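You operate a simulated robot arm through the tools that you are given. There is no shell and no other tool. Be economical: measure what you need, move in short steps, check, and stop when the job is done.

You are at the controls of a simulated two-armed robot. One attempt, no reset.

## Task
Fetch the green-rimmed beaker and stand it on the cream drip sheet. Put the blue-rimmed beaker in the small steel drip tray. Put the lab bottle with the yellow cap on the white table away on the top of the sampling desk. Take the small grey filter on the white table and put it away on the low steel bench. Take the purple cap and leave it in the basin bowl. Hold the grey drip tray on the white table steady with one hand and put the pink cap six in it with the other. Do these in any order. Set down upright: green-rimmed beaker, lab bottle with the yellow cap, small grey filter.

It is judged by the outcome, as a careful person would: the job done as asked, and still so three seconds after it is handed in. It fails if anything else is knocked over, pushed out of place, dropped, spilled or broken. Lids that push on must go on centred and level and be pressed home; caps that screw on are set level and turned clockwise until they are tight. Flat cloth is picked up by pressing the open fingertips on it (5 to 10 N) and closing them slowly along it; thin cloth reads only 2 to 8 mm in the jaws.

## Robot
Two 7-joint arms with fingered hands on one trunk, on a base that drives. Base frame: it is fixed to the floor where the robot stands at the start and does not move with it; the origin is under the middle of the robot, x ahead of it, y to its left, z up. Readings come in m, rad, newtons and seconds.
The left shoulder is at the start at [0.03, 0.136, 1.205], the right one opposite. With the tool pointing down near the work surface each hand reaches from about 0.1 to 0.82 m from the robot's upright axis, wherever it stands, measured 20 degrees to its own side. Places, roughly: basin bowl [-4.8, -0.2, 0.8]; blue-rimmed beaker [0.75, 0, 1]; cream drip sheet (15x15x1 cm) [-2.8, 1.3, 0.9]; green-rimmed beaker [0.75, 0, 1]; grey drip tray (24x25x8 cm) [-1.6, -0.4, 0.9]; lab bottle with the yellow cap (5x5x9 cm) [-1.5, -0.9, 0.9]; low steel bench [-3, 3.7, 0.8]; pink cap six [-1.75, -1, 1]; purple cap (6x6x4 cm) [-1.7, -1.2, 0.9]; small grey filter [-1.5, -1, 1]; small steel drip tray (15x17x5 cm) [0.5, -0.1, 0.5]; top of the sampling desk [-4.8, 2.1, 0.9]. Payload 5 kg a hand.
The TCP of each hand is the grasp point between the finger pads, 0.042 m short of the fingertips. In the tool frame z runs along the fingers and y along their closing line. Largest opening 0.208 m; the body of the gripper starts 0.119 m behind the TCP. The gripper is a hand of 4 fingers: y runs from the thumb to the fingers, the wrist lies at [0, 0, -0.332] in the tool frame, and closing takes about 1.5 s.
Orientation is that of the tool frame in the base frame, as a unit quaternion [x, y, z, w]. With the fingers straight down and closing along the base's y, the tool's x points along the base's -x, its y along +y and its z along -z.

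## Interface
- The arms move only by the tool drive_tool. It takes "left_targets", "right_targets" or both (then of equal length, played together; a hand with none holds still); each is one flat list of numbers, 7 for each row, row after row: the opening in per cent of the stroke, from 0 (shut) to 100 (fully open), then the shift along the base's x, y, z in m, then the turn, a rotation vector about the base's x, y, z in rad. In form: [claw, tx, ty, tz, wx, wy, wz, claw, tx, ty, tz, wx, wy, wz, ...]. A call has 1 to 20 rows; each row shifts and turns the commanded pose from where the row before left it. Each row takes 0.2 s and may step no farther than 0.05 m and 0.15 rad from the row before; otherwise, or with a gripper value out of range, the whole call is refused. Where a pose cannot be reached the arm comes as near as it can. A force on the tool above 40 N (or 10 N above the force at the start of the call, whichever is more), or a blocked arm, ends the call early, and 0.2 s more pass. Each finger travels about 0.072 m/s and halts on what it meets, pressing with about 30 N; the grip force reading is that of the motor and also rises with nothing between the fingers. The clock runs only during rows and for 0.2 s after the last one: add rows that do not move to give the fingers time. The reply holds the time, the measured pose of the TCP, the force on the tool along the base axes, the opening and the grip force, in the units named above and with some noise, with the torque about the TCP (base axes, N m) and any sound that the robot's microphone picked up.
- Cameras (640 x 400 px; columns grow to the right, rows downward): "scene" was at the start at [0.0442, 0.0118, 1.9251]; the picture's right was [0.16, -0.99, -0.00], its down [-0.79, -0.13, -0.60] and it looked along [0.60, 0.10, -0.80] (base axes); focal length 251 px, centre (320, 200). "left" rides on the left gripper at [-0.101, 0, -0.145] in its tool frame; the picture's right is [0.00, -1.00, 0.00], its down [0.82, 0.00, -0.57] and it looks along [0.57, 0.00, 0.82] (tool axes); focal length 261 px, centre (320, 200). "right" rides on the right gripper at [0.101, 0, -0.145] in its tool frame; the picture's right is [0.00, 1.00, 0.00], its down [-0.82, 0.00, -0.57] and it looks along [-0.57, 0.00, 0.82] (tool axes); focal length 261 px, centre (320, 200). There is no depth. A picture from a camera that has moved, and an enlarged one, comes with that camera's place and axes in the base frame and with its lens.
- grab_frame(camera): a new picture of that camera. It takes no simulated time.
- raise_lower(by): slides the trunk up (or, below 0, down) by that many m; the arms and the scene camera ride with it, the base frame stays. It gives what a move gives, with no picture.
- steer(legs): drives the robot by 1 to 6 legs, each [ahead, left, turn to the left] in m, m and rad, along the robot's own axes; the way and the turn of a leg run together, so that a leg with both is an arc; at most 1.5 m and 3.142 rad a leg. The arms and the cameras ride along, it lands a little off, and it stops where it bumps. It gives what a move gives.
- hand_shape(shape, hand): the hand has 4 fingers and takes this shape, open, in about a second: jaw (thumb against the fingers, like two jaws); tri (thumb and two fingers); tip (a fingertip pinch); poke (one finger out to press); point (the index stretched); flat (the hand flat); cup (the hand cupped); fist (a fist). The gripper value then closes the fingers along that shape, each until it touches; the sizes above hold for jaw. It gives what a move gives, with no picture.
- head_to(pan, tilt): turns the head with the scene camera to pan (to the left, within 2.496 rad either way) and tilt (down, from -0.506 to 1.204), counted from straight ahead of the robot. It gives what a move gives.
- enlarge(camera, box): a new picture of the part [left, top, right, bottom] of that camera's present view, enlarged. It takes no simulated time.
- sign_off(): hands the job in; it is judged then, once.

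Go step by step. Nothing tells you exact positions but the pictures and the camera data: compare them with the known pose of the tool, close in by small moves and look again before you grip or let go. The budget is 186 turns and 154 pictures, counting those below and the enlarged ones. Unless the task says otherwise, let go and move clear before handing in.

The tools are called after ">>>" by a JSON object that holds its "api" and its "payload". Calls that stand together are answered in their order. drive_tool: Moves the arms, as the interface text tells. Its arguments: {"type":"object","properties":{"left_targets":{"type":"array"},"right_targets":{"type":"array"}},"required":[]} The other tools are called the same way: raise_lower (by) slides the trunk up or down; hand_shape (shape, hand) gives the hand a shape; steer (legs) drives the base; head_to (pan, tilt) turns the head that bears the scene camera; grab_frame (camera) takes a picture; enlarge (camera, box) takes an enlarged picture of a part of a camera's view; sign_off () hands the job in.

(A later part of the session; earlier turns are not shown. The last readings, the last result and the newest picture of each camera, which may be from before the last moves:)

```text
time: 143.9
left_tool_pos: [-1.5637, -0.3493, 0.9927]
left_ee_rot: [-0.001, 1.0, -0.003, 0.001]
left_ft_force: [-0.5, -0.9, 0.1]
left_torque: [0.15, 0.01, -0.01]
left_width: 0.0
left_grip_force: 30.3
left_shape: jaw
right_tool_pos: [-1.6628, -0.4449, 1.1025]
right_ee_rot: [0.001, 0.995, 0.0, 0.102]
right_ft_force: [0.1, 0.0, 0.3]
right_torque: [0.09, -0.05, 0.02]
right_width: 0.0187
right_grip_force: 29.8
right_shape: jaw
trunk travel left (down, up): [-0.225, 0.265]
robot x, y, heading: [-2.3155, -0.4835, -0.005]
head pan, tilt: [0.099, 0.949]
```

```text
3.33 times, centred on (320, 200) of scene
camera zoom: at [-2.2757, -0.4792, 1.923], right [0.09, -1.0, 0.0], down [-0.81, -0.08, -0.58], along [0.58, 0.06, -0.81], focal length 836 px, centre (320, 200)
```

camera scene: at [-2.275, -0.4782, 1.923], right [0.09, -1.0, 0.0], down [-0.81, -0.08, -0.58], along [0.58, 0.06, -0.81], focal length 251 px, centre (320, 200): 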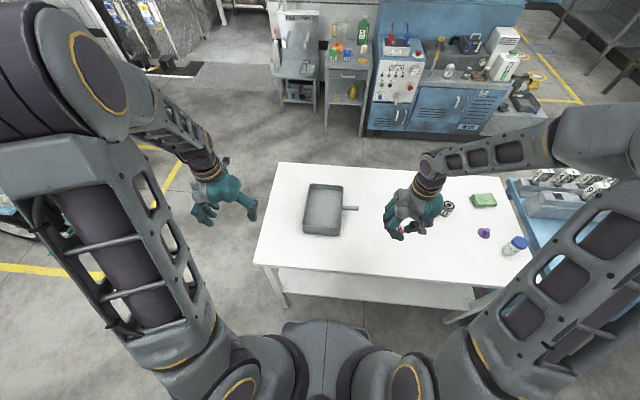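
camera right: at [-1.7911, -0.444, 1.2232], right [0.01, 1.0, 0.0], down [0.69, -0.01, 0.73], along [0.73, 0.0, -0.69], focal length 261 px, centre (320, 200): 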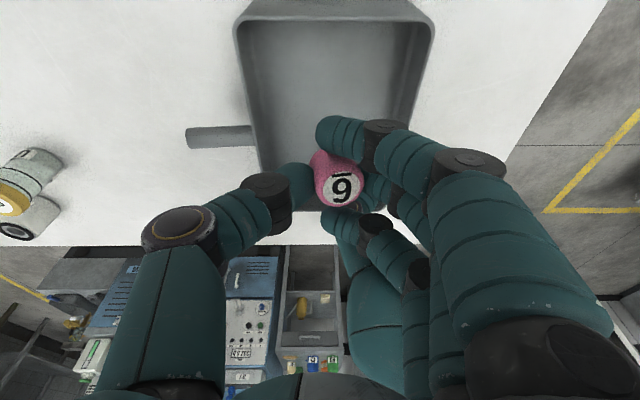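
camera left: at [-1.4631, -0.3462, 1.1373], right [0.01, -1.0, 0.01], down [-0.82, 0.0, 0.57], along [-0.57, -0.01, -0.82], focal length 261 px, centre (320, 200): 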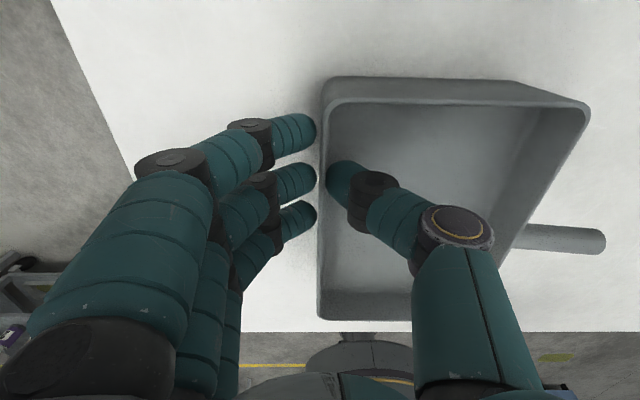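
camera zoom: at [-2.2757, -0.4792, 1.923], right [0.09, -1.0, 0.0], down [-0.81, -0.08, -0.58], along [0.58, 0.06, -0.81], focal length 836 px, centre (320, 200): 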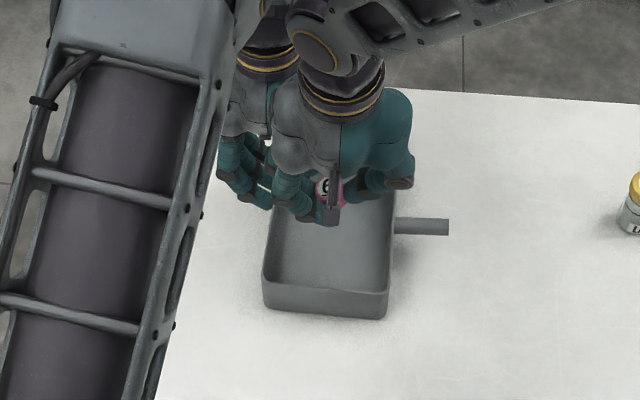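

>>> {"api": "drive_tool", "payload": {"right_targets": [8, 0, -0.003, -0.03, 0, 0, 0, 8, 0, 0, -0.03, 0, 0, 0, 8, 0, 0, -0.025, 0, 0, 0, 8, 0, 0, -0.02, 0, 0, 0, 8, 0, 0, 0, 0, 0, 0]}}

>>> {"api": "grab_frame", "payload": {"camera": "right"}}

>>> {"api": "enlarge", "payload": {"camera": "scene", "box": [250, 140, 390, 260]}}

```text
time: 145.1
left_tool_pos: [-1.5638, -0.3477, 0.9917]
left_ee_rot: [-0.001, 1.0, -0.003, 0.002]
left_ft_force: [0.0, -0.8, -0.7]
left_torque: [0.09, -0.01, 0.02]
left_width: 0.0
left_grip_force: 30.0
left_shape: jaw
right_tool_pos: [-1.6619, -0.4467, 0.999]
right_ee_rot: [0.001, 0.995, 0.001, 0.102]
right_ft_force: [-0.8, -0.2, -0.4]
right_torque: [0.03, -0.02, 0.02]
right_width: 0.0186
right_grip_force: 30.2
right_shape: jaw
trunk travel left (down, up): [-0.225, 0.265]
robot x, y, heading: [-2.321, -0.4831, -0.003]
head pan, tilt: [0.099, 0.949]
```

```text
64 pictures are left
camera right: at [-1.7904, -0.4466, 1.1181], right [0.01, 1.0, 0.0], down [0.69, -0.01, 0.73], along [0.73, 0.0, -0.69], focal length 261 px, centre (320, 200)
```

right: 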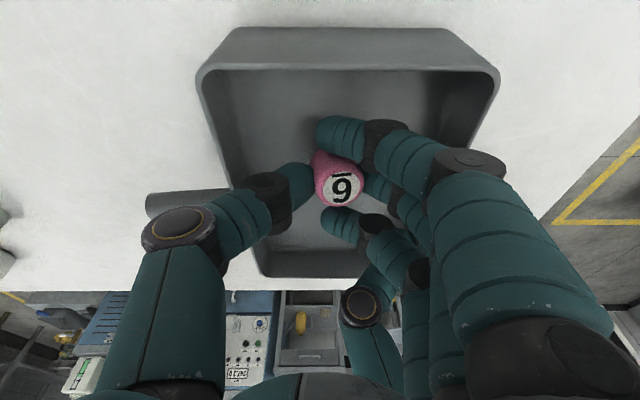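

```text
3.33 times, centred on (320, 200) of scene
camera zoom: at [-2.2752, -0.4777, 1.923], right [0.1, -1.0, 0.0], down [-0.81, -0.08, -0.58], along [0.58, 0.06, -0.81], focal length 836 px, centre (320, 200)
```

zoom: 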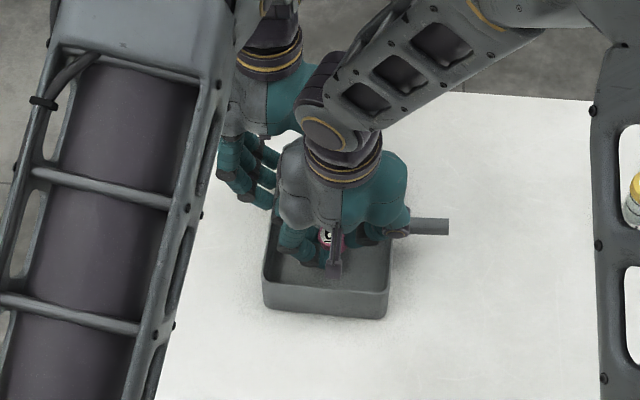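

>>> {"api": "drive_tool", "payload": {"right_targets": [8, 0, 0, -0.007, 0, 0, 0, 8, 0, 0, -0.006, 0, 0, 0, 8, 0, 0, -0.005, 0, 0, 0, 8, 0, 0, 0, 0, 0, 0]}}

```text
time: 146.1
left_tool_pos: [-1.5627, -0.3482, 0.9921]
left_ee_rot: [-0.001, 1.0, -0.003, 0.001]
left_ft_force: [3.0, 1.9, -9.4]
left_torque: [0.18, -0.1, -0.01]
left_width: 0.0002
left_grip_force: 30.1
left_shape: jaw
right_tool_pos: [-1.6633, -0.4473, 0.9805]
right_ee_rot: [0.001, 0.995, 0.002, 0.103]
right_ft_force: [-0.5, -2.1, 25.2]
right_torque: [0.56, 0.13, -0.02]
right_width: 0.0195
right_grip_force: 30.3
right_shape: jaw
trunk travel left (down, up): [-0.225, 0.265]
robot x, y, heading: [-2.3195, -0.4838, -0.006]
head pan, tilt: [0.099, 0.949]
```

Contact with the tray floor. Ease up 2 mm and release.

>>> {"api": "drive_tool", "payload": {"right_targets": [9, 0, 0, 0.002, 0, 0, 0, 12, 0, 0, 0, 0, 0, 0, 15, 0, 0, 0, 0, 0, 0, 18, 0, 0.002, 0, 0, 0, 0, 20, 0, 0.002, 0, 0, 0, 0, 20, 0, 0, 0, 0, 0, 0]}}

>>> {"api": "grab_frame", "payload": {"camera": "right"}}

```text
time: 147.5
left_tool_pos: [-1.5638, -0.3495, 0.9916]
left_ee_rot: [-0.002, 1.0, -0.003, 0.002]
left_ft_force: [0.6, 1.2, -2.6]
left_torque: [0.1, -0.08, 0.02]
left_width: 0.0
left_grip_force: 29.8
left_shape: jaw
right_tool_pos: [-1.6641, -0.444, 0.9823]
right_ee_rot: [0.001, 0.995, 0.001, 0.101]
right_ft_force: [-1.5, -4.1, 11.4]
right_torque: [0.01, 0.42, 0.15]
right_width: 0.0401
right_grip_force: 0.1
right_shape: jaw
trunk travel left (down, up): [-0.225, 0.265]
robot x, y, heading: [-2.3161, -0.4862, -0.007]
head pan, tilt: [0.099, 0.949]
```

```text
62 pictures are left
camera right: at [-1.7923, -0.4425, 1.1016], right [0.01, 1.0, 0.0], down [0.69, -0.01, 0.73], along [0.73, 0.0, -0.69], focal length 261 px, centre (320, 200)
```

right: 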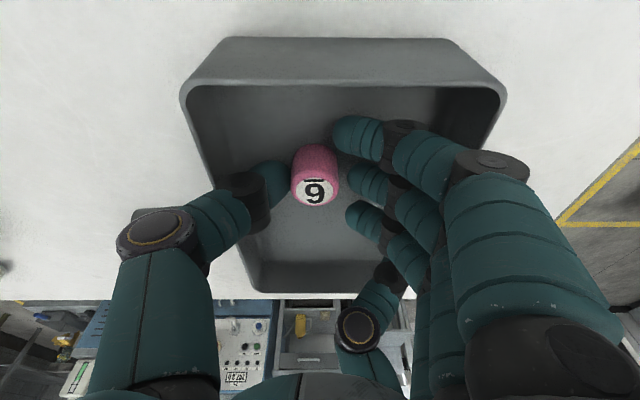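

Pink cap is standing in the tray. Raising the right hand, then releasing the left and raising it.

>>> {"api": "drive_tool", "payload": {"right_targets": [20, 0, 0, 0.01, 0, 0, 0, 20, 0, 0, 0.03, 0, 0, 0, 20, 0, 0, 0.04, 0, 0, 0, 20, 0, 0, 0.04, 0, 0, 0, 20, -0.01, -0.03, 0.03, 0, 0, 0, 20, -0.02, -0.04, 0, 0, 0, 0, 25, -0.02, -0.04, 0, 0, 0, 0, 30, 0, -0.04, 0, 0, 0, 0, 35, 0, -0.04, 0, 0, 0, 0, 40, 0, -0.04, 0, 0, 0, 0]}}

>>> {"api": "drive_tool", "payload": {"left_targets": [4, 0, 0, 0, 0, 0, 0, 10, 0, 0, 0, 0, 0, 0, 16, 0, 0, 0, 0, 0, 0, 22, 0, 0, 0, 0, 0, 0, 22, 0, 0, 0, 0, 0, 0, 22, 0, 0, 0.03, 0, 0, 0, 22, 0, 0, 0.04, 0, 0, 0, 22, 0, 0, 0.04, 0, 0, 0, 22, 0, 0, 0.04, 0, 0, 0, 25, -0.04, 0.02, 0, 0, 0, 0, 30, -0.04, 0.02, 0, 0, 0, 0, 35, -0.04, 0.02, 0, 0, 0, 0, 40, -0.04, 0.02, 0, 0, 0, 0]}}

>>> {"api": "enlarge", "payload": {"camera": "scene", "box": [250, 140, 510, 300]}}

```text
time: 149.7
left_tool_pos: [-1.5636, -0.35, 0.992]
left_ee_rot: [-0.001, 1.0, -0.002, 0.002]
left_ft_force: [-0.1, -2.3, -0.6]
left_torque: [0.22, 0.04, -0.05]
left_width: 0.0
left_grip_force: 29.9
left_shape: jaw
right_tool_pos: [-1.7141, -0.6738, 1.1315]
right_ee_rot: [0.0, 0.995, 0.001, 0.101]
right_ft_force: [0.4, -1.8, 0.2]
right_torque: [0.08, -0.04, -0.02]
right_width: 0.0828
right_grip_force: 0.0
right_shape: jaw
trunk travel left (down, up): [-0.225, 0.265]
robot x, y, heading: [-2.3187, -0.4871, -0.001]
head pan, tilt: [0.099, 0.949]
```

```text
time: 152.5
left_tool_pos: [-1.7235, -0.266, 1.1412]
left_ee_rot: [-0.001, 1.0, -0.003, 0.003]
left_ft_force: [-0.3, 0.7, 0.6]
left_torque: [-0.07, -0.11, -0.01]
left_width: 0.0825
left_grip_force: 0.0
left_shape: jaw
right_tool_pos: [-1.7167, -0.6735, 1.134]
right_ee_rot: [0.001, 0.995, 0.0, 0.103]
right_ft_force: [-0.6, -0.6, 0.9]
right_torque: [-0.06, -0.11, 0.01]
right_width: 0.0831
right_grip_force: 0.1
right_shape: jaw
trunk travel left (down, up): [-0.225, 0.265]
robot x, y, heading: [-2.3162, -0.4858, -0.002]
head pan, tilt: [0.099, 0.949]
```

```text
2.46 times, centred on (380, 220) of scene
camera zoom: at [-2.2778, -0.476, 1.9231], right [0.09, -1.0, 0.0], down [-0.81, -0.08, -0.58], along [0.58, 0.05, -0.81], focal length 617 px, centre (172, 151)
```

zoom: 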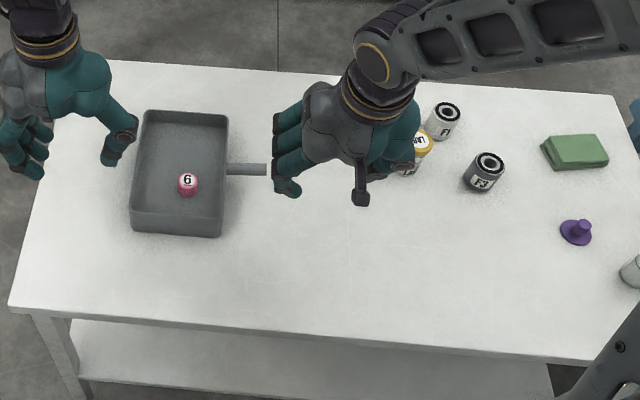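

Pink cap is in the tray. Next I move right along the table to take the bottle (left hand) and the purple cap (right hand).

>>> {"api": "steer", "payload": {"legs": [[0.03, -0.4, 0]]}}

>>> {"api": "drive_tool", "payload": {"right_targets": [40, 0.02, -0.045, -0.01, 0, 0.1, 0, 40, 0.02, -0.04, -0.01, 0, 0.1, 0, 40, 0, -0.02, -0.02, 0, 0, 0, 40, 0, 0, 0, 0, 0, 0]}}

>>> {"api": "grab_frame", "payload": {"camera": "right"}}

>>> {"api": "grab_frame", "payload": {"camera": "left"}}

```text
time: 155.1
left_tool_pos: [-1.6941, -0.6776, 1.1398]
left_ee_rot: [0.0, 1.0, -0.003, 0.002]
left_ft_force: [-1.3, 0.1, -0.1]
left_torque: [0.07, 0.03, -0.03]
left_width: 0.0826
left_grip_force: 0.0
left_shape: jaw
right_tool_pos: [-1.6874, -1.0855, 1.1315]
right_ee_rot: [0.001, 0.995, 0.0, 0.102]
right_ft_force: [0.4, 0.2, 0.3]
right_torque: [0.11, 0.0, 0.02]
right_width: 0.0825
right_grip_force: 0.2
right_shape: jaw
trunk travel left (down, up): [-0.225, 0.265]
robot x, y, heading: [-2.2899, -0.8965, -0.006]
head pan, tilt: [0.099, 0.949]
```

```text
refused: row 1 steps farther than a row can; nothing moved
```

```text
60 pictures are left
camera right: at [-1.815, -1.0841, 1.2511], right [0.01, 1.0, 0.0], down [0.69, -0.01, 0.73], along [0.73, 0.0, -0.69], focal length 261 px, centre (320, 200)
```

right: 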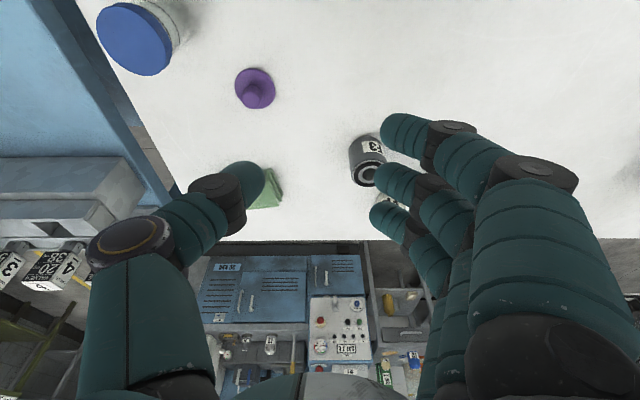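

```text
59 pictures are left
camera left: at [-1.5942, -0.6759, 1.2864], right [0.01, -1.0, 0.01], down [-0.82, 0.0, 0.57], along [-0.57, -0.01, -0.82], focal length 261 px, centre (320, 200)
```

left: 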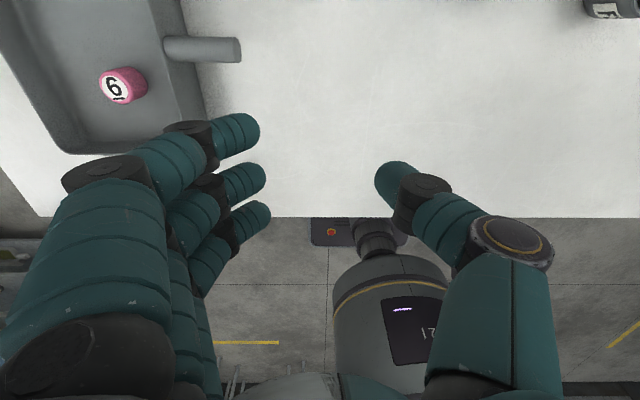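

Purple cap is at about (-1.671, -1.168), close to the blue-capped jar; I'll yaw the hand so the thumb stays clear of the jar and narrow the opening.

>>> {"api": "drive_tool", "payload": {"right_targets": [35, 0.003, -0.014, 0, 0, 0.1, 0, 30, 0.003, -0.014, 0, 0, 0.1, 0, 25, 0.003, -0.014, -0.01, 0, 0, 0.148, 22, 0.003, -0.014, -0.02, 0, 0, 0.148, 20, 0.002, -0.014, -0.02, 0, 0, 0.148, 20, 0.002, -0.0125, -0.02, 0, 0, 0.148, 20, 0, 0, 0, 0, 0, 0]}}

>>> {"api": "grab_frame", "payload": {"camera": "right"}}

```text
time: 156.7
left_tool_pos: [-1.6942, -0.677, 1.1411]
left_ee_rot: [-0.002, 1.0, -0.004, 0.002]
left_ft_force: [-1.2, 1.0, -0.2]
left_torque: [-0.08, -0.05, 0.0]
left_width: 0.0827
left_grip_force: 0.0
left_shape: jaw
right_tool_pos: [-1.6725, -1.1656, 1.0637]
right_ee_rot: [-0.291, 0.957, 0.001, 0.002]
right_ft_force: [0.1, -0.3, 0.1]
right_torque: [-0.05, -0.01, 0.01]
right_width: 0.0422
right_grip_force: 0.0
right_shape: jaw
trunk travel left (down, up): [-0.225, 0.265]
robot x, y, heading: [-2.2921, -0.8957, -0.008]
head pan, tilt: [0.099, 0.949]
```

```text
58 pictures are left
camera right: at [-1.7561, -1.2206, 1.2054], right [-0.55, 0.83, 0.0], down [0.68, 0.45, 0.58], along [0.48, 0.32, -0.82], focal length 261 px, centre (320, 200)
```

right: 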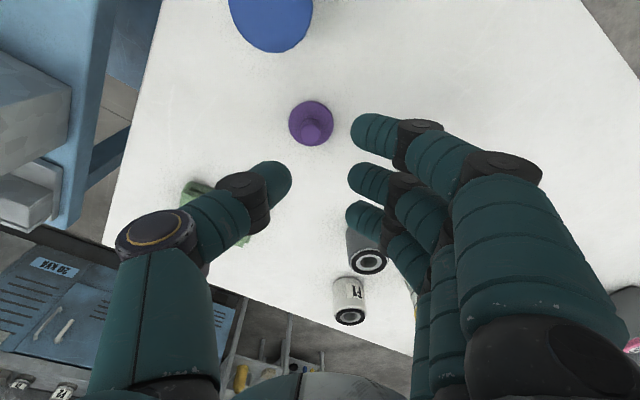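

>>> {"api": "drive_tool", "payload": {"right_targets": [20, 0.004, -0.006, -0.03, 0, 0, 0, 20, 0, 0, -0.03, 0, 0, 0, 20, 0, 0, -0.025, 0, 0, 0, 20, 0, 0, -0.01, 0, 0, 0, 20, 0, 0, 0, 0, 0, 0]}}

>>> {"api": "grab_frame", "payload": {"camera": "right"}}

```text
time: 157.8
left_tool_pos: [-1.6936, -0.6772, 1.1397]
left_ee_rot: [-0.001, 1.0, -0.003, 0.002]
left_ft_force: [0.6, -0.6, -0.3]
left_torque: [-0.03, 0.0, 0.04]
left_width: 0.0826
left_grip_force: 0.1
left_shape: jaw
right_tool_pos: [-1.6655, -1.1736, 0.9655]
right_ee_rot: [-0.291, 0.957, 0.0, 0.002]
right_ft_force: [0.2, 0.6, 0.6]
right_torque: [-0.03, 0.02, -0.02]
right_width: 0.042
right_grip_force: 0.1
right_shape: jaw
trunk travel left (down, up): [-0.225, 0.265]
robot x, y, heading: [-2.2926, -0.8928, -0.003]
head pan, tilt: [0.099, 0.949]
```

```text
57 pictures are left
camera right: at [-1.7511, -1.2296, 1.1087], right [-0.55, 0.83, 0.0], down [0.68, 0.45, 0.57], along [0.48, 0.32, -0.82], focal length 261 px, centre (320, 200)
```

right: 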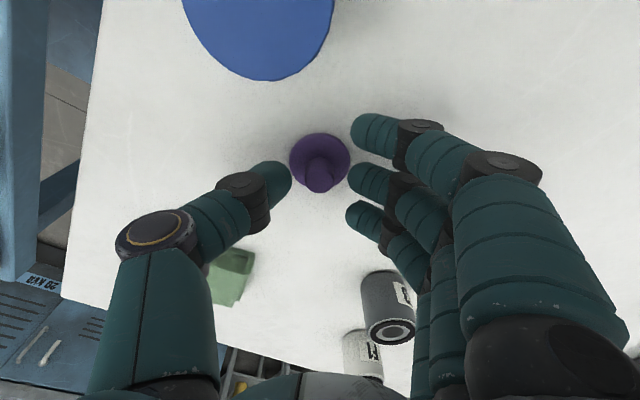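

>>> {"api": "drive_tool", "payload": {"right_targets": [20, -0.001, 0, -0.006, 0, 0, 0, 14, 0, 0, 0, 0, 0, 0, 8, 0, 0, 0, 0, 0, 0, 3, 0, 0, 0, 0, 0, 0, 0, 0, 0, 0, 0, 0, 0, 0, 0, 0, 0, 0, 0, 0, 0, 0, 0.01, 0, 0, 0, 0, 0, 0, 0.03, 0, 0, 0]}}

>>> {"api": "grab_frame", "payload": {"camera": "right"}}

```text
refused: targets must hold 7 numbers for each row
```

```text
56 pictures are left
camera right: at [-1.7511, -1.2296, 1.1087], right [-0.55, 0.83, 0.0], down [0.68, 0.45, 0.57], along [0.48, 0.32, -0.82], focal length 261 px, centre (320, 200)
```

right: 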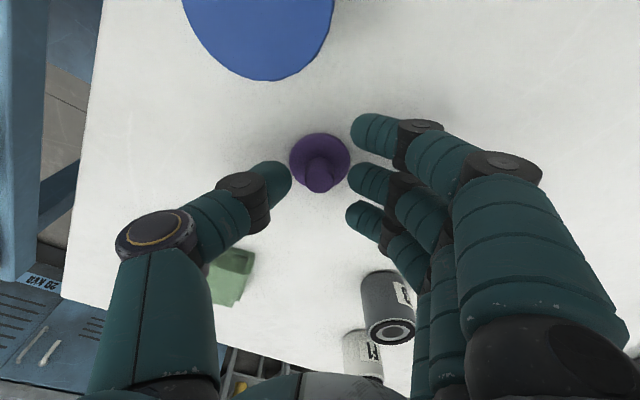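

A row was malformed; resending the close-and-lift.

>>> {"api": "drive_tool", "payload": {"right_targets": [20, -0.001, 0, -0.006, 0, 0, 0, 14, 0, 0, 0, 0, 0, 0, 8, 0, 0, 0, 0, 0, 0, 3, 0, 0, 0, 0, 0, 0, 0, 0, 0, 0, 0, 0, 0, 0, 0, 0, 0, 0, 0, 0, 0, 0, 0, 0, 0, 0, 0, 0, 0, 0.01, 0, 0, 0, 0, 0, 0, 0.03, 0, 0, 0]}}

>>> {"api": "grab_frame", "payload": {"camera": "right"}}

```text
refused: targets must hold 7 numbers for each row
```

```text
55 pictures are left
camera right: at [-1.7511, -1.2296, 1.1087], right [-0.55, 0.83, 0.0], down [0.68, 0.45, 0.57], along [0.48, 0.32, -0.82], focal length 261 px, centre (320, 200)
```

right: 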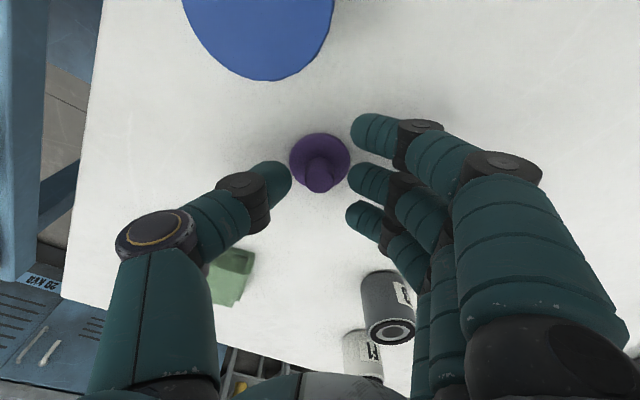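

>>> {"api": "drive_tool", "payload": {"right_targets": [20, -0.001, 0, -0.006, 0, 0, 0, 14, 0, 0, 0, 0, 0, 0, 8, 0, 0, 0, 0, 0, 0, 3, 0, 0, 0, 0, 0, 0, 1, 0, 0, 0, 0, 0, 0, 0, 0, 0, 0, 0, 0, 0]}}

```text
time: 159.2
left_tool_pos: [-1.694, -0.6776, 1.1412]
left_ee_rot: [0.0, 1.0, -0.003, 0.002]
left_ft_force: [0.2, 0.3, 0.3]
left_torque: [0.02, 0.03, 0.02]
left_width: 0.0827
left_grip_force: 0.0
left_shape: jaw
right_tool_pos: [-1.6674, -1.1734, 0.9615]
right_ee_rot: [-0.29, 0.957, 0.0, 0.002]
right_ft_force: [0.1, -2.6, 8.4]
right_torque: [0.09, 0.11, 0.0]
right_width: 0.0043
right_grip_force: 30.1
right_shape: jaw
trunk travel left (down, up): [-0.225, 0.265]
robot x, y, heading: [-2.2905, -0.8958, -0.007]
head pan, tilt: [0.099, 0.949]
```

Closed on the knob. Lifting and checking.

>>> {"api": "drive_tool", "payload": {"right_targets": [0, 0, 0, 0.01, 0, 0, 0, 0, 0, 0, 0.03, 0, 0, 0, 0, 0, 0.01, 0.04, 0, 0, 0, 0, -0.01, 0.01, 0.04, 0, 0, 0, 0, -0.01, 0.01, 0.03, 0, 0, 0]}}

>>> {"api": "grab_frame", "payload": {"camera": "right"}}

```text
time: 160.4
left_tool_pos: [-1.6946, -0.6775, 1.1407]
left_ee_rot: [-0.001, 1.0, -0.004, 0.001]
left_ft_force: [-0.3, 0.1, 0.9]
left_torque: [-0.07, -0.08, 0.02]
left_width: 0.0825
left_grip_force: 0.1
left_shape: jaw
right_tool_pos: [-1.6904, -1.1417, 1.1108]
right_ee_rot: [-0.291, 0.957, 0.001, 0.001]
right_ft_force: [-0.4, 0.2, 0.8]
right_torque: [-0.03, -0.08, -0.02]
right_width: 0.0032
right_grip_force: 30.6
right_shape: jaw
trunk travel left (down, up): [-0.225, 0.265]
robot x, y, heading: [-2.2921, -0.8944, -0.013]
head pan, tilt: [0.099, 0.949]
```

```text
54 pictures are left
camera right: at [-1.7735, -1.1976, 1.2535], right [-0.55, 0.83, 0.0], down [0.68, 0.45, 0.57], along [0.48, 0.32, -0.82], focal length 261 px, centre (320, 200)
```

right: 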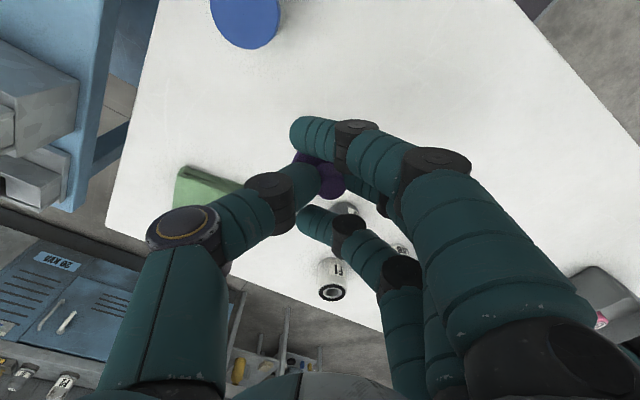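

Purple cap held. Now bring the left hand above the yellow-capped bottle.

>>> {"api": "drive_tool", "payload": {"left_targets": [45, 0.0265, -0.0325, -0.01, 0, -0.1, 0, 45, 0.0265, -0.0325, -0.01, 0, -0.1, 0, 45, 0.0265, -0.0325, -0.01, 0, -0.1, 0, 45, 0.0265, -0.0325, -0.01, 0, 0, 0, 45, 0.0265, -0.0325, -0.01, 0, 0, 0, 45, 0.0265, -0.0325, -0.01, 0, 0, 0, 45, 0, 0, 0, 0, 0, 0]}}

>>> {"api": "grab_frame", "payload": {"camera": "left"}}

>>> {"api": "enlarge", "payload": {"camera": "scene", "box": [270, 130, 430, 230]}}

```text
time: 162.1
left_tool_pos: [-1.5377, -0.8725, 1.0812]
left_ee_rot: [-0.001, 0.989, -0.003, 0.15]
left_ft_force: [-0.9, 1.5, 1.1]
left_torque: [-0.07, -0.04, -0.01]
left_width: 0.093
left_grip_force: 0.2
left_shape: jaw
right_tool_pos: [-1.6888, -1.1415, 1.1124]
right_ee_rot: [-0.29, 0.957, 0.0, 0.002]
right_ft_force: [-0.2, 0.5, -0.1]
right_torque: [-0.13, -0.05, 0.02]
right_width: 0.0032
right_grip_force: 29.8
right_shape: jaw
trunk travel left (down, up): [-0.225, 0.265]
robot x, y, heading: [-2.2902, -0.896, -0.006]
head pan, tilt: [0.099, 0.949]
```

```text
53 pictures are left
camera left: at [-1.4852, -0.8704, 1.2497], right [0.0, -1.0, 0.01], down [-0.95, 0.0, 0.3], along [-0.3, -0.01, -0.95], focal length 261 px, centre (320, 200)
```

left: 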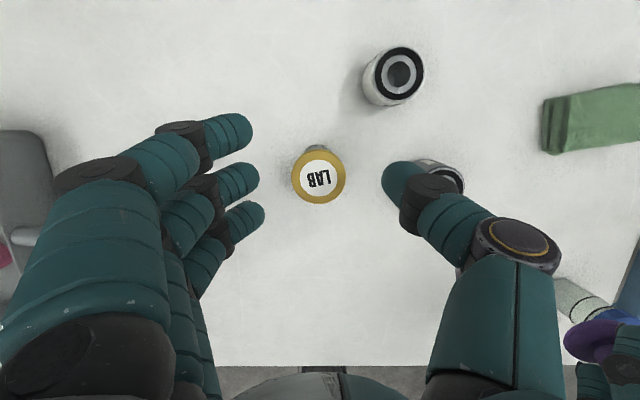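

```text
4.00 times, centred on (350, 180) of scene
camera zoom: at [-2.2486, -0.8859, 1.9231], right [0.09, -1.0, 0.0], down [-0.81, -0.08, -0.58], along [0.58, 0.05, -0.81], focal length 1003 px, centre (200, 280)
```

zoom: 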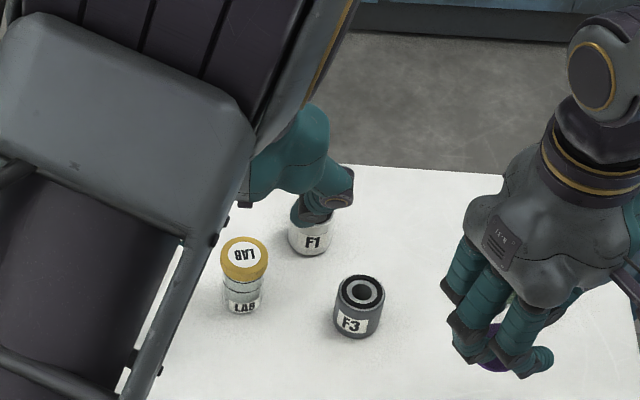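

>>> {"api": "drive_tool", "payload": {"left_targets": [45, -0.009, 0.001, -0.03, 0, 0, 0, 45, 0, 0, -0.03, 0, 0, 0, 45, 0, 0, -0.03, 0, 0, 0, 45, 0, 0, -0.018, 0, 0, 0, 45, 0, 0, 0, 0, 0, 0]}}

>>> {"api": "grab_frame", "payload": {"camera": "left"}}

```text
time: 163.2
left_tool_pos: [-1.5446, -0.8723, 0.9732]
left_ee_rot: [-0.001, 0.989, -0.003, 0.151]
left_ft_force: [-0.6, 0.6, -1.0]
left_torque: [0.02, -0.01, 0.01]
left_width: 0.0929
left_grip_force: 0.0
left_shape: jaw
right_tool_pos: [-1.6883, -1.1428, 1.111]
right_ee_rot: [-0.289, 0.957, 0.001, 0.002]
right_ft_force: [-0.3, -0.4, -0.1]
right_torque: [0.02, -0.01, 0.0]
right_width: 0.0033
right_grip_force: 30.0
right_shape: jaw
trunk travel left (down, up): [-0.225, 0.265]
robot x, y, heading: [-2.2895, -0.8924, -0.006]
head pan, tilt: [0.099, 0.949]
```

```text
51 pictures are left
camera left: at [-1.4923, -0.87, 1.1416], right [0.0, -1.0, 0.01], down [-0.95, 0.0, 0.3], along [-0.3, -0.01, -0.95], focal length 261 px, centre (320, 200)
```

left: 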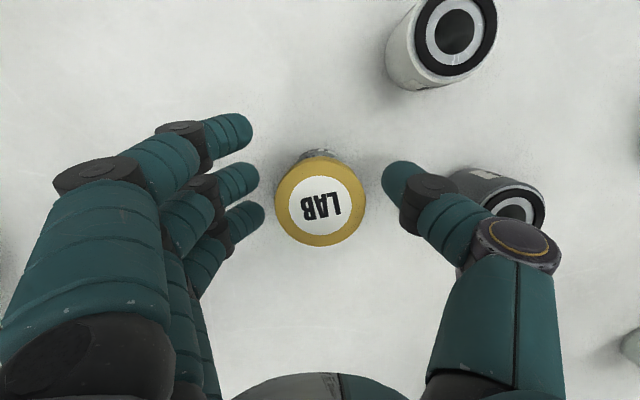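

>>> {"api": "drive_tool", "payload": {"left_targets": [45, -0.005, 0.0, -0.003, 0, 0, 0, 38, 0, 0, 0, 0, 0, 0, 31, 0, 0, 0, 0, 0, 0, 24, 0, 0, 0, 0, 0, 0, 17, 0, 0, 0, 0, 0, 0, 10, 0, 0, 0, 0, 0, 0, 10, 0, 0, 0, 0, 0, 0]}}

>>> {"api": "grab_frame", "payload": {"camera": "left"}}

```text
time: 164.8
left_tool_pos: [-1.5499, -0.8712, 0.9693]
left_ee_rot: [-0.001, 0.989, -0.002, 0.15]
left_ft_force: [-0.5, -0.9, -0.7]
left_torque: [-0.01, -0.01, -0.03]
left_width: 0.0238
left_grip_force: 30.1
left_shape: jaw
right_tool_pos: [-1.689, -1.1433, 1.1093]
right_ee_rot: [-0.29, 0.957, 0.001, 0.001]
right_ft_force: [-0.6, 0.2, -0.2]
right_torque: [-0.02, -0.04, 0.02]
right_width: 0.003
right_grip_force: 30.0
right_shape: jaw
trunk travel left (down, up): [-0.225, 0.265]
robot x, y, heading: [-2.2884, -0.8942, -0.005]
head pan, tilt: [0.099, 0.949]
```

```text
50 pictures are left
camera left: at [-1.497, -0.8694, 1.1389], right [0.0, -1.0, 0.01], down [-0.95, 0.0, 0.3], along [-0.3, -0.01, -0.95], focal length 261 px, centre (320, 200)
```

left: 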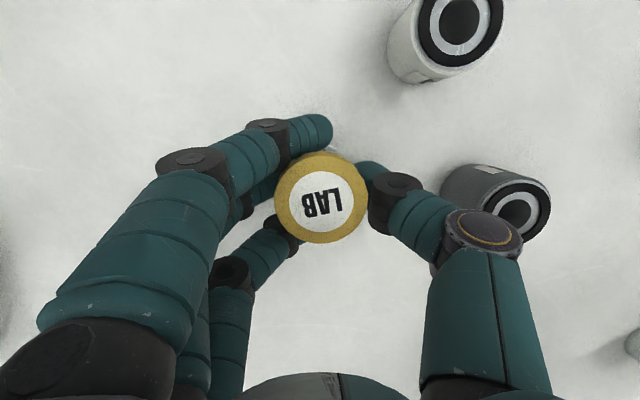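

Bottle gripped. Lift and tuck both hands.

>>> {"api": "drive_tool", "payload": {"left_targets": [10, 0, 0, 0.01, 0, 0, 0, 10, 0, 0, 0.03, 0, 0, 0, 10, 0, 0, 0.04, 0, 0, 0, 10, 0, 0, 0.04, 0, 0, 0, 10, -0.02, 0.02, 0.03, 0, 0, 0, 10, -0.04, 0.03, 0, 0, 0, 0, 10, -0.04, 0.03, 0, 0, 0, 0, 10, -0.04, 0.03, 0, 0, 0, 0, 10, -0.04, 0.03, 0, 0, 0, 0, 10, -0.04, 0.03, 0, 0, 0, 0], "right_targets": [0, 0, 0, 0.01, 0, 0, 0, 0, 0, 0, 0.01, 0, 0, 0, 0, -0.01, 0, 0.01, 0, 0, 0, 0, -0.01, 0, 0, 0, 0, 0, 0, -0.02, 0, 0, 0, 0, 0, 0, -0.02, 0, 0, 0, 0, 0, 0, -0.02, 0, 0, 0, 0, 0, 0, -0.02, 0, 0, 0, 0, 0, 0, -0.02, 0, 0, 0, 0, 0, 0, -0.02, 0, 0, 0, 0, 0]}}

>>> {"api": "grab_frame", "payload": {"camera": "left"}}

>>> {"api": "head_to", "payload": {"pan": 2.4, "tilt": 0.55}}

>>> {"api": "grab_frame", "payload": {"camera": "scene"}}

```text
time: 167.1
left_tool_pos: [-1.7713, -0.6984, 1.1206]
left_ee_rot: [0.0, 0.988, -0.004, 0.152]
left_ft_force: [-1.1, -0.2, -0.4]
left_torque: [-0.17, -0.18, -0.02]
left_width: 0.0234
left_grip_force: 30.1
left_shape: jaw
right_tool_pos: [-1.83, -1.1414, 1.1431]
right_ee_rot: [-0.291, 0.957, 0.001, 0.003]
right_ft_force: [0.0, 0.4, 0.5]
right_torque: [-0.08, -0.19, 0.0]
right_width: 0.0031
right_grip_force: 30.1
right_shape: jaw
trunk travel left (down, up): [-0.225, 0.265]
robot x, y, heading: [-2.2908, -0.8965, -0.005]
head pan, tilt: [0.099, 0.949]
```

```text
49 pictures are left
camera left: at [-1.7185, -0.6959, 1.2894], right [0.0, -1.0, 0.01], down [-0.95, 0.0, 0.3], along [-0.3, -0.01, -0.95], focal length 261 px, centre (320, 200)
```

left: 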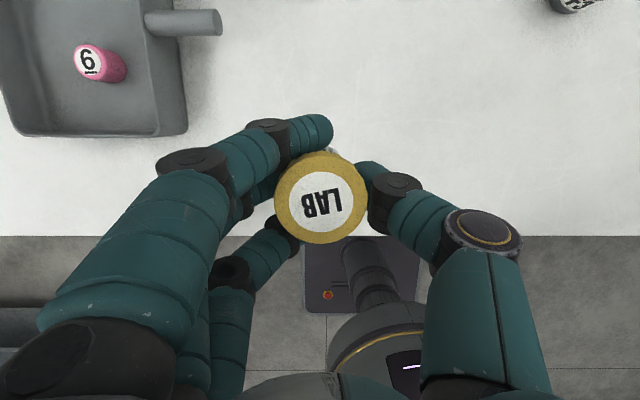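

```text
time: 169.2
left_tool_pos: [-1.7685, -0.7, 1.1194]
left_ee_rot: [0.0, 0.989, -0.003, 0.15]
left_ft_force: [0.6, 0.9, -0.6]
left_torque: [-0.01, -0.04, 0.02]
left_width: 0.0234
left_grip_force: 30.1
left_shape: jaw
right_tool_pos: [-1.8264, -1.1426, 1.1407]
right_ee_rot: [-0.289, 0.957, 0.002, 0.002]
right_ft_force: [0.1, 0.0, 0.0]
right_torque: [0.01, 0.02, 0.01]
right_width: 0.003
right_grip_force: 29.4
right_shape: jaw
trunk travel left (down, up): [-0.225, 0.265]
robot x, y, heading: [-2.2892, -0.8913, -0.008]
head pan, tilt: [2.4, 0.55]
```

```text
48 pictures are left
camera scene: at [-2.3855, -0.8332, 1.9559], right [0.68, 0.73, 0.0], down [0.38, -0.36, -0.85], along [-0.62, 0.58, -0.52], focal length 251 px, centre (320, 200)
```

scene: 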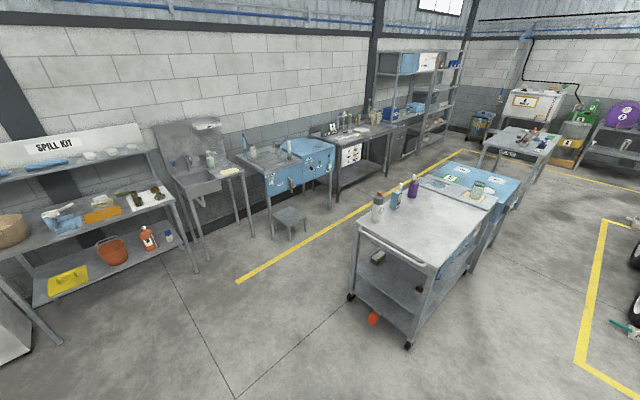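

Both held. Driving toward the basin (sink at about (-4.84, -0.15)).

>>> {"api": "steer", "payload": {"legs": [[-0.4, 0, 0], [0, 0, 1.571], [0, 0, 1.571], [1.3, -0.5, 0]]}}

>>> {"api": "head_to", "payload": {"pan": 0.0, "tilt": 0.75}}

>>> {"api": "grab_frame", "payload": {"camera": "scene"}}

```text
time: 185.9
left_tool_pos: [-4.5295, -0.5376, 1.1194]
left_ee_rot: [0.988, -0.01, -0.151, -0.004]
left_ft_force: [-0.7, -0.1, -1.0]
left_torque: [-0.04, -0.04, 0.02]
left_width: 0.0229
left_grip_force: 29.8
left_shape: jaw
right_tool_pos: [-4.4618, -0.0965, 1.1405]
right_ee_rot: [0.96, 0.281, -0.001, 0.001]
right_ft_force: [-0.6, -0.3, -0.6]
right_torque: [0.01, -0.02, 0.0]
right_width: 0.003
right_grip_force: 29.5
right_shape: jaw
trunk travel left (down, up): [-0.225, 0.265]
robot x, y, heading: [-4.006, -0.3534, 3.118]
head pan, tilt: [2.4, 0.55]
```

```text
time: 188.2
left_tool_pos: [-4.53, -0.5391, 1.12]
left_ee_rot: [0.989, -0.01, -0.15, -0.005]
left_ft_force: [1.0, 0.2, 0.0]
left_torque: [-0.02, 0.04, 0.0]
left_width: 0.0229
left_grip_force: 30.4
left_shape: jaw
right_tool_pos: [-4.4602, -0.0962, 1.1413]
right_ee_rot: [0.96, 0.281, -0.001, 0.0]
right_ft_force: [-0.9, 0.0, 0.3]
right_torque: [0.02, -0.01, -0.01]
right_width: 0.003
right_grip_force: 30.0
right_shape: jaw
trunk travel left (down, up): [-0.225, 0.265]
robot x, y, heading: [-4.0017, -0.3542, 3.114]
head pan, tilt: [0.0, 0.75]
```

```text
47 pictures are left
camera scene: at [-4.0558, -0.3538, 1.9385], right [0.03, 1.0, 0.0], down [0.68, -0.02, -0.73], along [-0.73, 0.02, -0.68], focal length 251 px, centre (320, 200)
```

scene: 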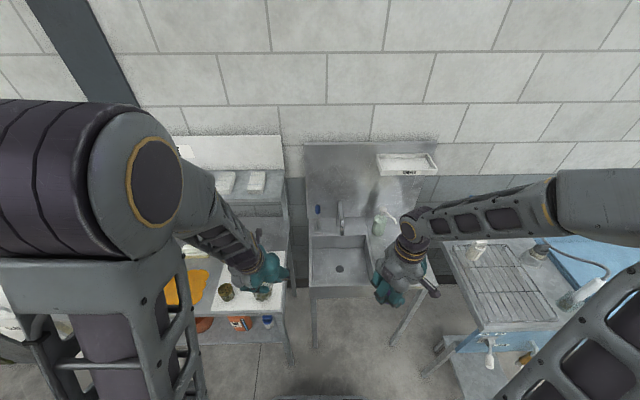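

>>> {"api": "steer", "payload": {"legs": [[0.08, 0, 0.02]]}}

>>> {"api": "enlarge", "payload": {"camera": "scene", "box": [260, 180, 460, 320]}}

>>> {"api": "grab_frame", "payload": {"camera": "right"}}

```text
time: 189.2
left_tool_pos: [-4.6067, -0.5482, 1.1187]
left_ee_rot: [0.989, 0.0, -0.15, -0.003]
left_ft_force: [-1.5, -0.2, -1.9]
left_torque: [0.04, -0.18, 0.0]
left_width: 0.0227
left_grip_force: 29.8
left_shape: jaw
right_tool_pos: [-4.5481, -0.1049, 1.14]
right_ee_rot: [0.957, 0.29, -0.001, 0.001]
right_ft_force: [-1.4, 0.2, -0.9]
right_torque: [0.02, -0.2, 0.02]
right_width: 0.003
right_grip_force: 30.2
right_shape: jaw
trunk travel left (down, up): [-0.225, 0.265]
robot x, y, heading: [-4.0828, -0.3522, 3.134]
head pan, tilt: [0.0, 0.75]
```

```text
2.86 times, centred on (360, 250) of scene
camera zoom: at [-4.139, -0.3535, 1.9384], right [0.01, 1.0, 0.0], down [0.68, 0.0, -0.73], along [-0.73, 0.01, -0.68], focal length 716 px, centre (206, 57)
```

zoom: 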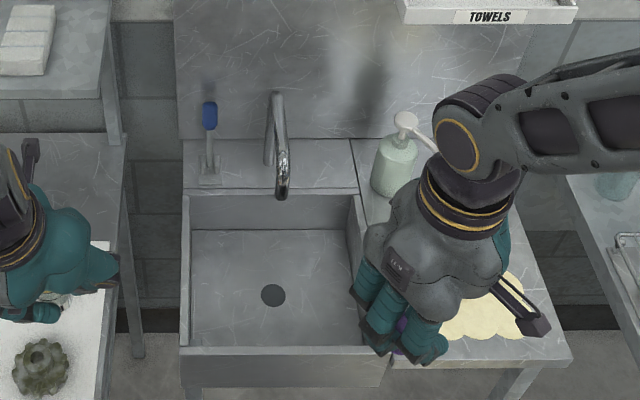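

```text
45 pictures are left
camera right: at [-4.4636, -0.0483, 1.2828], right [0.55, -0.83, 0.0], down [-0.68, -0.45, 0.57], along [-0.48, -0.32, -0.82], focal length 261 px, centre (320, 200)
```

right: 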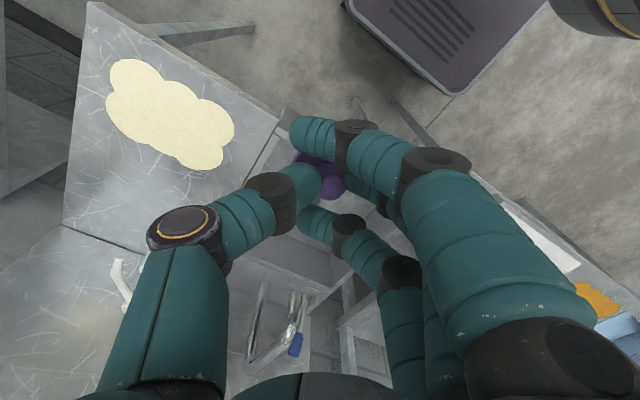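

Basin spans y -0.38…-0.09, x -4.90…-4.63, faucet tip near (-4.79,-0.23). I'll un-yaw the hand, lean it back, and move over the near half of the bowl.

>>> {"api": "drive_tool", "payload": {"right_targets": [0, -0.01, -0.02, 0, 0, 0, -0.148, 0, -0.02, -0.02, 0, 0, 0, -0.148, 0, -0.02, -0.02, 0, 0, 0, -0.148, 0, -0.02, -0.02, 0, 0, 0, -0.148, 0, -0.02, -0.02, 0, 0, 0.1, 0, 0, -0.02, -0.02, -0.02, 0, 0.1, 0, 0, -0.02, -0.01, -0.03, 0, 0, 0, 0, 0, 0, -0.03, 0, 0, 0, 0, 0, 0, 0, 0, 0, 0]}}

>>> {"api": "grab_frame", "payload": {"camera": "right"}}

>>> {"api": "enlarge", "payload": {"camera": "scene", "box": [260, 180, 460, 320]}}

```text
time: 191.2
left_tool_pos: [-4.6064, -0.5475, 1.1191]
left_ee_rot: [0.989, 0.001, -0.151, -0.003]
left_ft_force: [0.9, -0.2, 0.2]
left_torque: [-0.03, 0.02, -0.01]
left_width: 0.023
left_grip_force: 29.9
left_shape: jaw
right_tool_pos: [-4.6774, -0.2339, 1.0602]
right_ee_rot: [0.995, -0.002, -0.102, 0.001]
right_ft_force: [-0.3, 0.4, 0.0]
right_torque: [-0.03, 0.0, -0.01]
right_width: 0.0029
right_grip_force: 29.9
right_shape: jaw
trunk travel left (down, up): [-0.225, 0.265]
robot x, y, heading: [-4.083, -0.355, 3.135]
head pan, tilt: [0.0, 0.75]
```

```text
44 pictures are left
camera right: at [-4.549, -0.2341, 1.1802], right [-0.01, -1.0, 0.0], down [-0.69, 0.01, 0.73], along [-0.73, 0.0, -0.69], focal length 261 px, centre (320, 200)
```

right: 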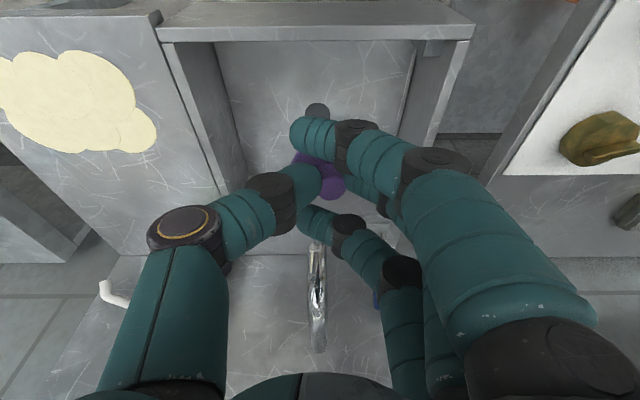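

```text
2.86 times, centred on (360, 250) of scene
camera zoom: at [-4.1357, -0.3532, 1.9385], right [0.01, 1.0, 0.0], down [0.68, 0.0, -0.73], along [-0.73, 0.0, -0.68], focal length 716 px, centre (206, 57)
```

zoom: 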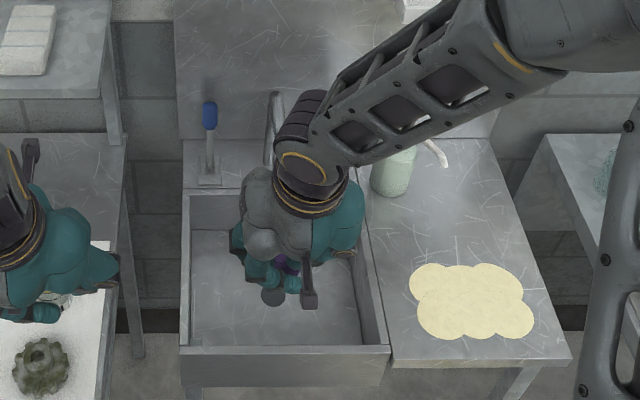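

>>> {"api": "drive_tool", "payload": {"right_targets": [0, 0, 0, -0.04, 0, 0, 0, 0, 0, 0, -0.04, 0, 0, 0, 0, 0, 0, -0.04, 0, 0, 0, 0, 0, 0, -0.02, 0, 0, 0, 0, 0, 0, 0, 0, 0, 0]}}

>>> {"api": "grab_frame", "payload": {"camera": "right"}}

```text
time: 192.4
left_tool_pos: [-4.6051, -0.5479, 1.119]
left_ee_rot: [0.989, -0.001, -0.15, -0.003]
left_ft_force: [-0.2, -1.1, -0.3]
left_torque: [-0.02, -0.03, -0.02]
left_width: 0.023
left_grip_force: 30.0
left_shape: jaw
right_tool_pos: [-4.676, -0.236, 0.921]
right_ee_rot: [0.995, -0.001, -0.102, 0.001]
right_ft_force: [0.3, 0.3, 0.3]
right_torque: [-0.02, 0.0, 0.01]
right_width: 0.0032
right_grip_force: 30.1
right_shape: jaw
trunk travel left (down, up): [-0.225, 0.265]
robot x, y, heading: [-4.0817, -0.3536, 3.131]
head pan, tilt: [0.0, 0.75]
```

```text
42 pictures are left
camera right: at [-4.5484, -0.2345, 1.0403], right [-0.01, -1.0, 0.0], down [-0.69, 0.01, 0.73], along [-0.73, 0.0, -0.69], focal length 261 px, centre (320, 200)
```

right: 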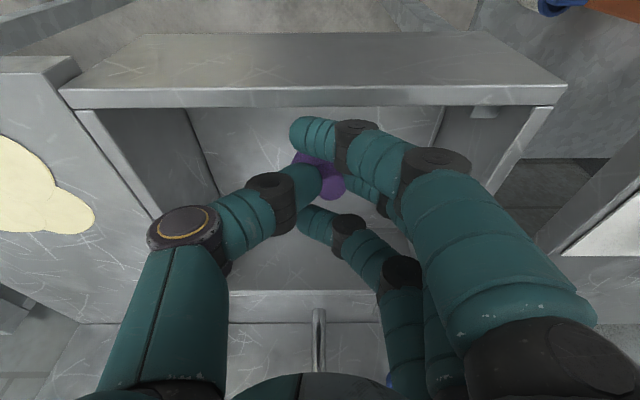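

>>> {"api": "drive_tool", "payload": {"right_targets": [0, -0.015, 0, 0, 0, 0, 0, 0, -0.015, 0, 0, 0, 0, 0, 0, 0, 0, -0.02, 0, 0, 0, 0, 0, 0, -0.02, 0, 0, 0, 0, 0, 0, -0.015, 0, 0, 0, 0, 0, 0, 0, 0, 0, 0]}}

>>> {"api": "grab_frame", "payload": {"camera": "right"}}

```text
time: 193.8
left_tool_pos: [-4.6052, -0.5477, 1.1191]
left_ee_rot: [0.988, -0.001, -0.152, -0.003]
left_ft_force: [0.1, 0.3, -0.4]
left_torque: [0.02, 0.02, 0.01]
left_width: 0.0229
left_grip_force: 30.1
left_shape: jaw
right_tool_pos: [-4.7072, -0.2359, 0.8655]
right_ee_rot: [0.995, -0.002, -0.102, 0.0]
right_ft_force: [-0.1, 0.3, -0.2]
right_torque: [-0.04, 0.04, -0.06]
right_width: 0.0028
right_grip_force: 30.4
right_shape: jaw
trunk travel left (down, up): [-0.225, 0.265]
robot x, y, heading: [-4.0774, -0.3554, 3.131]
head pan, tilt: [0.0, 0.75]
```

```text
41 pictures are left
camera right: at [-4.5794, -0.236, 0.9853], right [-0.01, -1.0, 0.0], down [-0.69, 0.01, 0.73], along [-0.73, 0.0, -0.69], focal length 261 px, centre (320, 200)
```

right: 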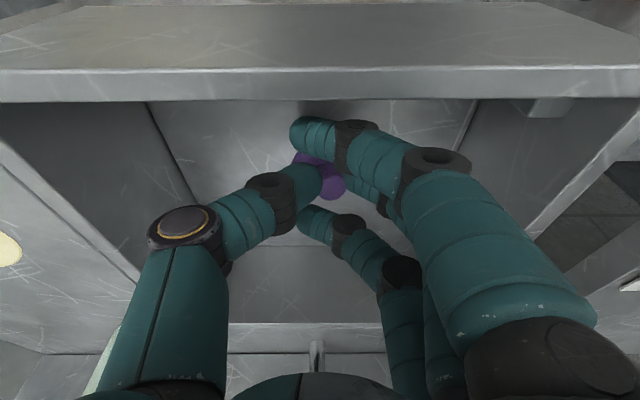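

>>> {"api": "drive_tool", "payload": {"right_targets": [0, 0, 0, -0.01, 0, 0, 0, 0, 0, 0, -0.01, 0, 0, 0, 0, 0, 0, -0.008, 0, 0, 0, 0, 0, 0, -0.006, 0, 0, 0, 0, 0, 0, 0, 0, 0, 0]}}

```text
time: 195.0
left_tool_pos: [-4.606, -0.5473, 1.1195]
left_ee_rot: [0.988, 0.0, -0.151, -0.003]
left_ft_force: [-1.0, -0.8, -1.4]
left_torque: [-0.01, -0.04, 0.0]
left_width: 0.0225
left_grip_force: 30.1
left_shape: jaw
right_tool_pos: [-4.7049, -0.2349, 0.8336]
right_ee_rot: [0.995, -0.001, -0.102, 0.002]
right_ft_force: [-1.1, 1.1, 3.5]
right_torque: [-0.07, 0.02, 0.0]
right_width: 0.003
right_grip_force: 30.9
right_shape: jaw
trunk travel left (down, up): [-0.225, 0.265]
robot x, y, heading: [-4.0814, -0.354, 3.138]
head pan, tilt: [0.0, 0.75]
```

>>> {"api": "drive_tool", "payload": {"right_targets": [0, 0, 0, -0.003, 0, 0, 0, 0, 0, 0, -0.002, 0, 0, 0, 0, 0, 0, 0, 0, 0, 0]}}

>>> {"api": "enlarge", "payload": {"camera": "right", "box": [240, 90, 420, 230]}}

```text
time: 195.8
left_tool_pos: [-4.6049, -0.5476, 1.1203]
left_ee_rot: [0.988, -0.001, -0.151, -0.003]
left_ft_force: [-0.2, 0.0, -0.8]
left_torque: [-0.02, 0.03, -0.01]
left_width: 0.023
left_grip_force: 29.8
left_shape: jaw
right_tool_pos: [-4.706, -0.2343, 0.8273]
right_ee_rot: [0.995, -0.002, -0.102, 0.001]
right_ft_force: [-1.8, 3.8, 14.7]
right_torque: [-0.12, 0.1, 0.0]
right_width: 0.0035
right_grip_force: 30.1
right_shape: jaw
trunk travel left (down, up): [-0.225, 0.265]
robot x, y, heading: [-4.0806, -0.3562, 3.135]
head pan, tilt: [0.0, 0.75]
```

```text
2.86 times, centred on (330, 160) of right
camera zoom: at [-4.5776, -0.2344, 0.9478], right [-0.01, -1.0, 0.0], down [-0.69, 0.01, 0.73], along [-0.73, 0.0, -0.69], focal length 745 px, centre (291, 314)
```

zoom: 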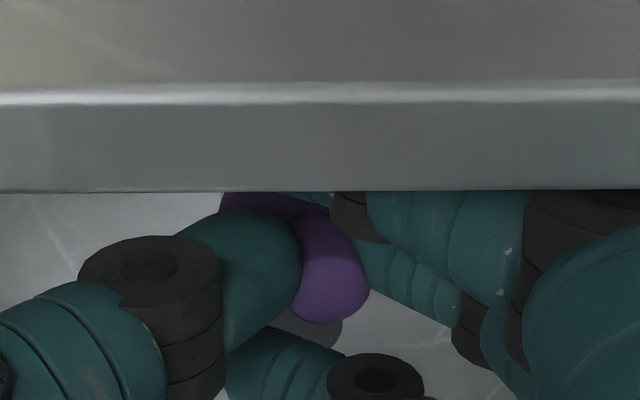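

On the bowl floor. Releasing and lifting straight out.

>>> {"api": "drive_tool", "payload": {"right_targets": [3, 0, 0, 0.001, 0, 0, 0, 7, 0, 0, 0, 0, 0, 0, 12, 0, 0, 0, 0, 0, 0, 18, 0, 0, 0, 0, 0, 0, 22, 0, 0, 0, 0, 0, 0, 22, 0, 0, 0.02, 0, 0, 0, 22, 0, 0, 0.04, 0, 0, 0, 22, 0, 0, 0.04, 0, 0, 0, 22, 0, 0, 0.04, 0, 0, 0, 22, 0.01, 0, 0.04, 0, 0, 0, 22, 0.03, 0.01, 0.04, 0, 0, 0, 25, 0.04, 0.02, 0.04, 0, 0, 0, 30, 0.04, 0.02, 0.04, 0, 0, 0, 35, 0.04, 0.02, 0, 0, 0, 0, 40, 0.03, 0.01, 0, 0, 0, 0]}}

>>> {"api": "enlarge", "payload": {"camera": "scene", "box": [260, 180, 460, 320]}}

```text
refused: row 11 steps farther than a row can; nothing moved
```

```text
2.86 times, centred on (360, 250) of scene
camera zoom: at [-4.1347, -0.3534, 1.9386], right [0.01, 1.0, 0.0], down [0.68, 0.0, -0.73], along [-0.73, 0.01, -0.68], focal length 716 px, centre (206, 57)
```

zoom: 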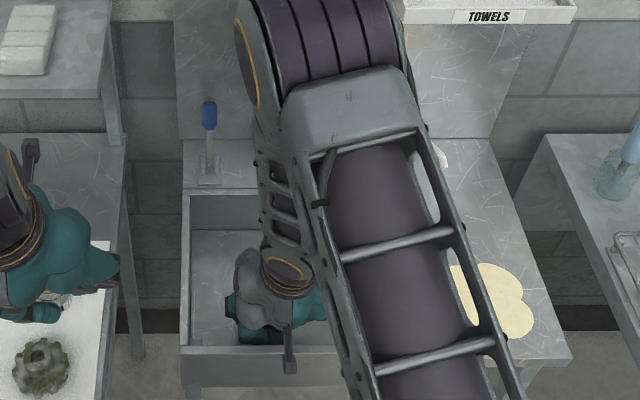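

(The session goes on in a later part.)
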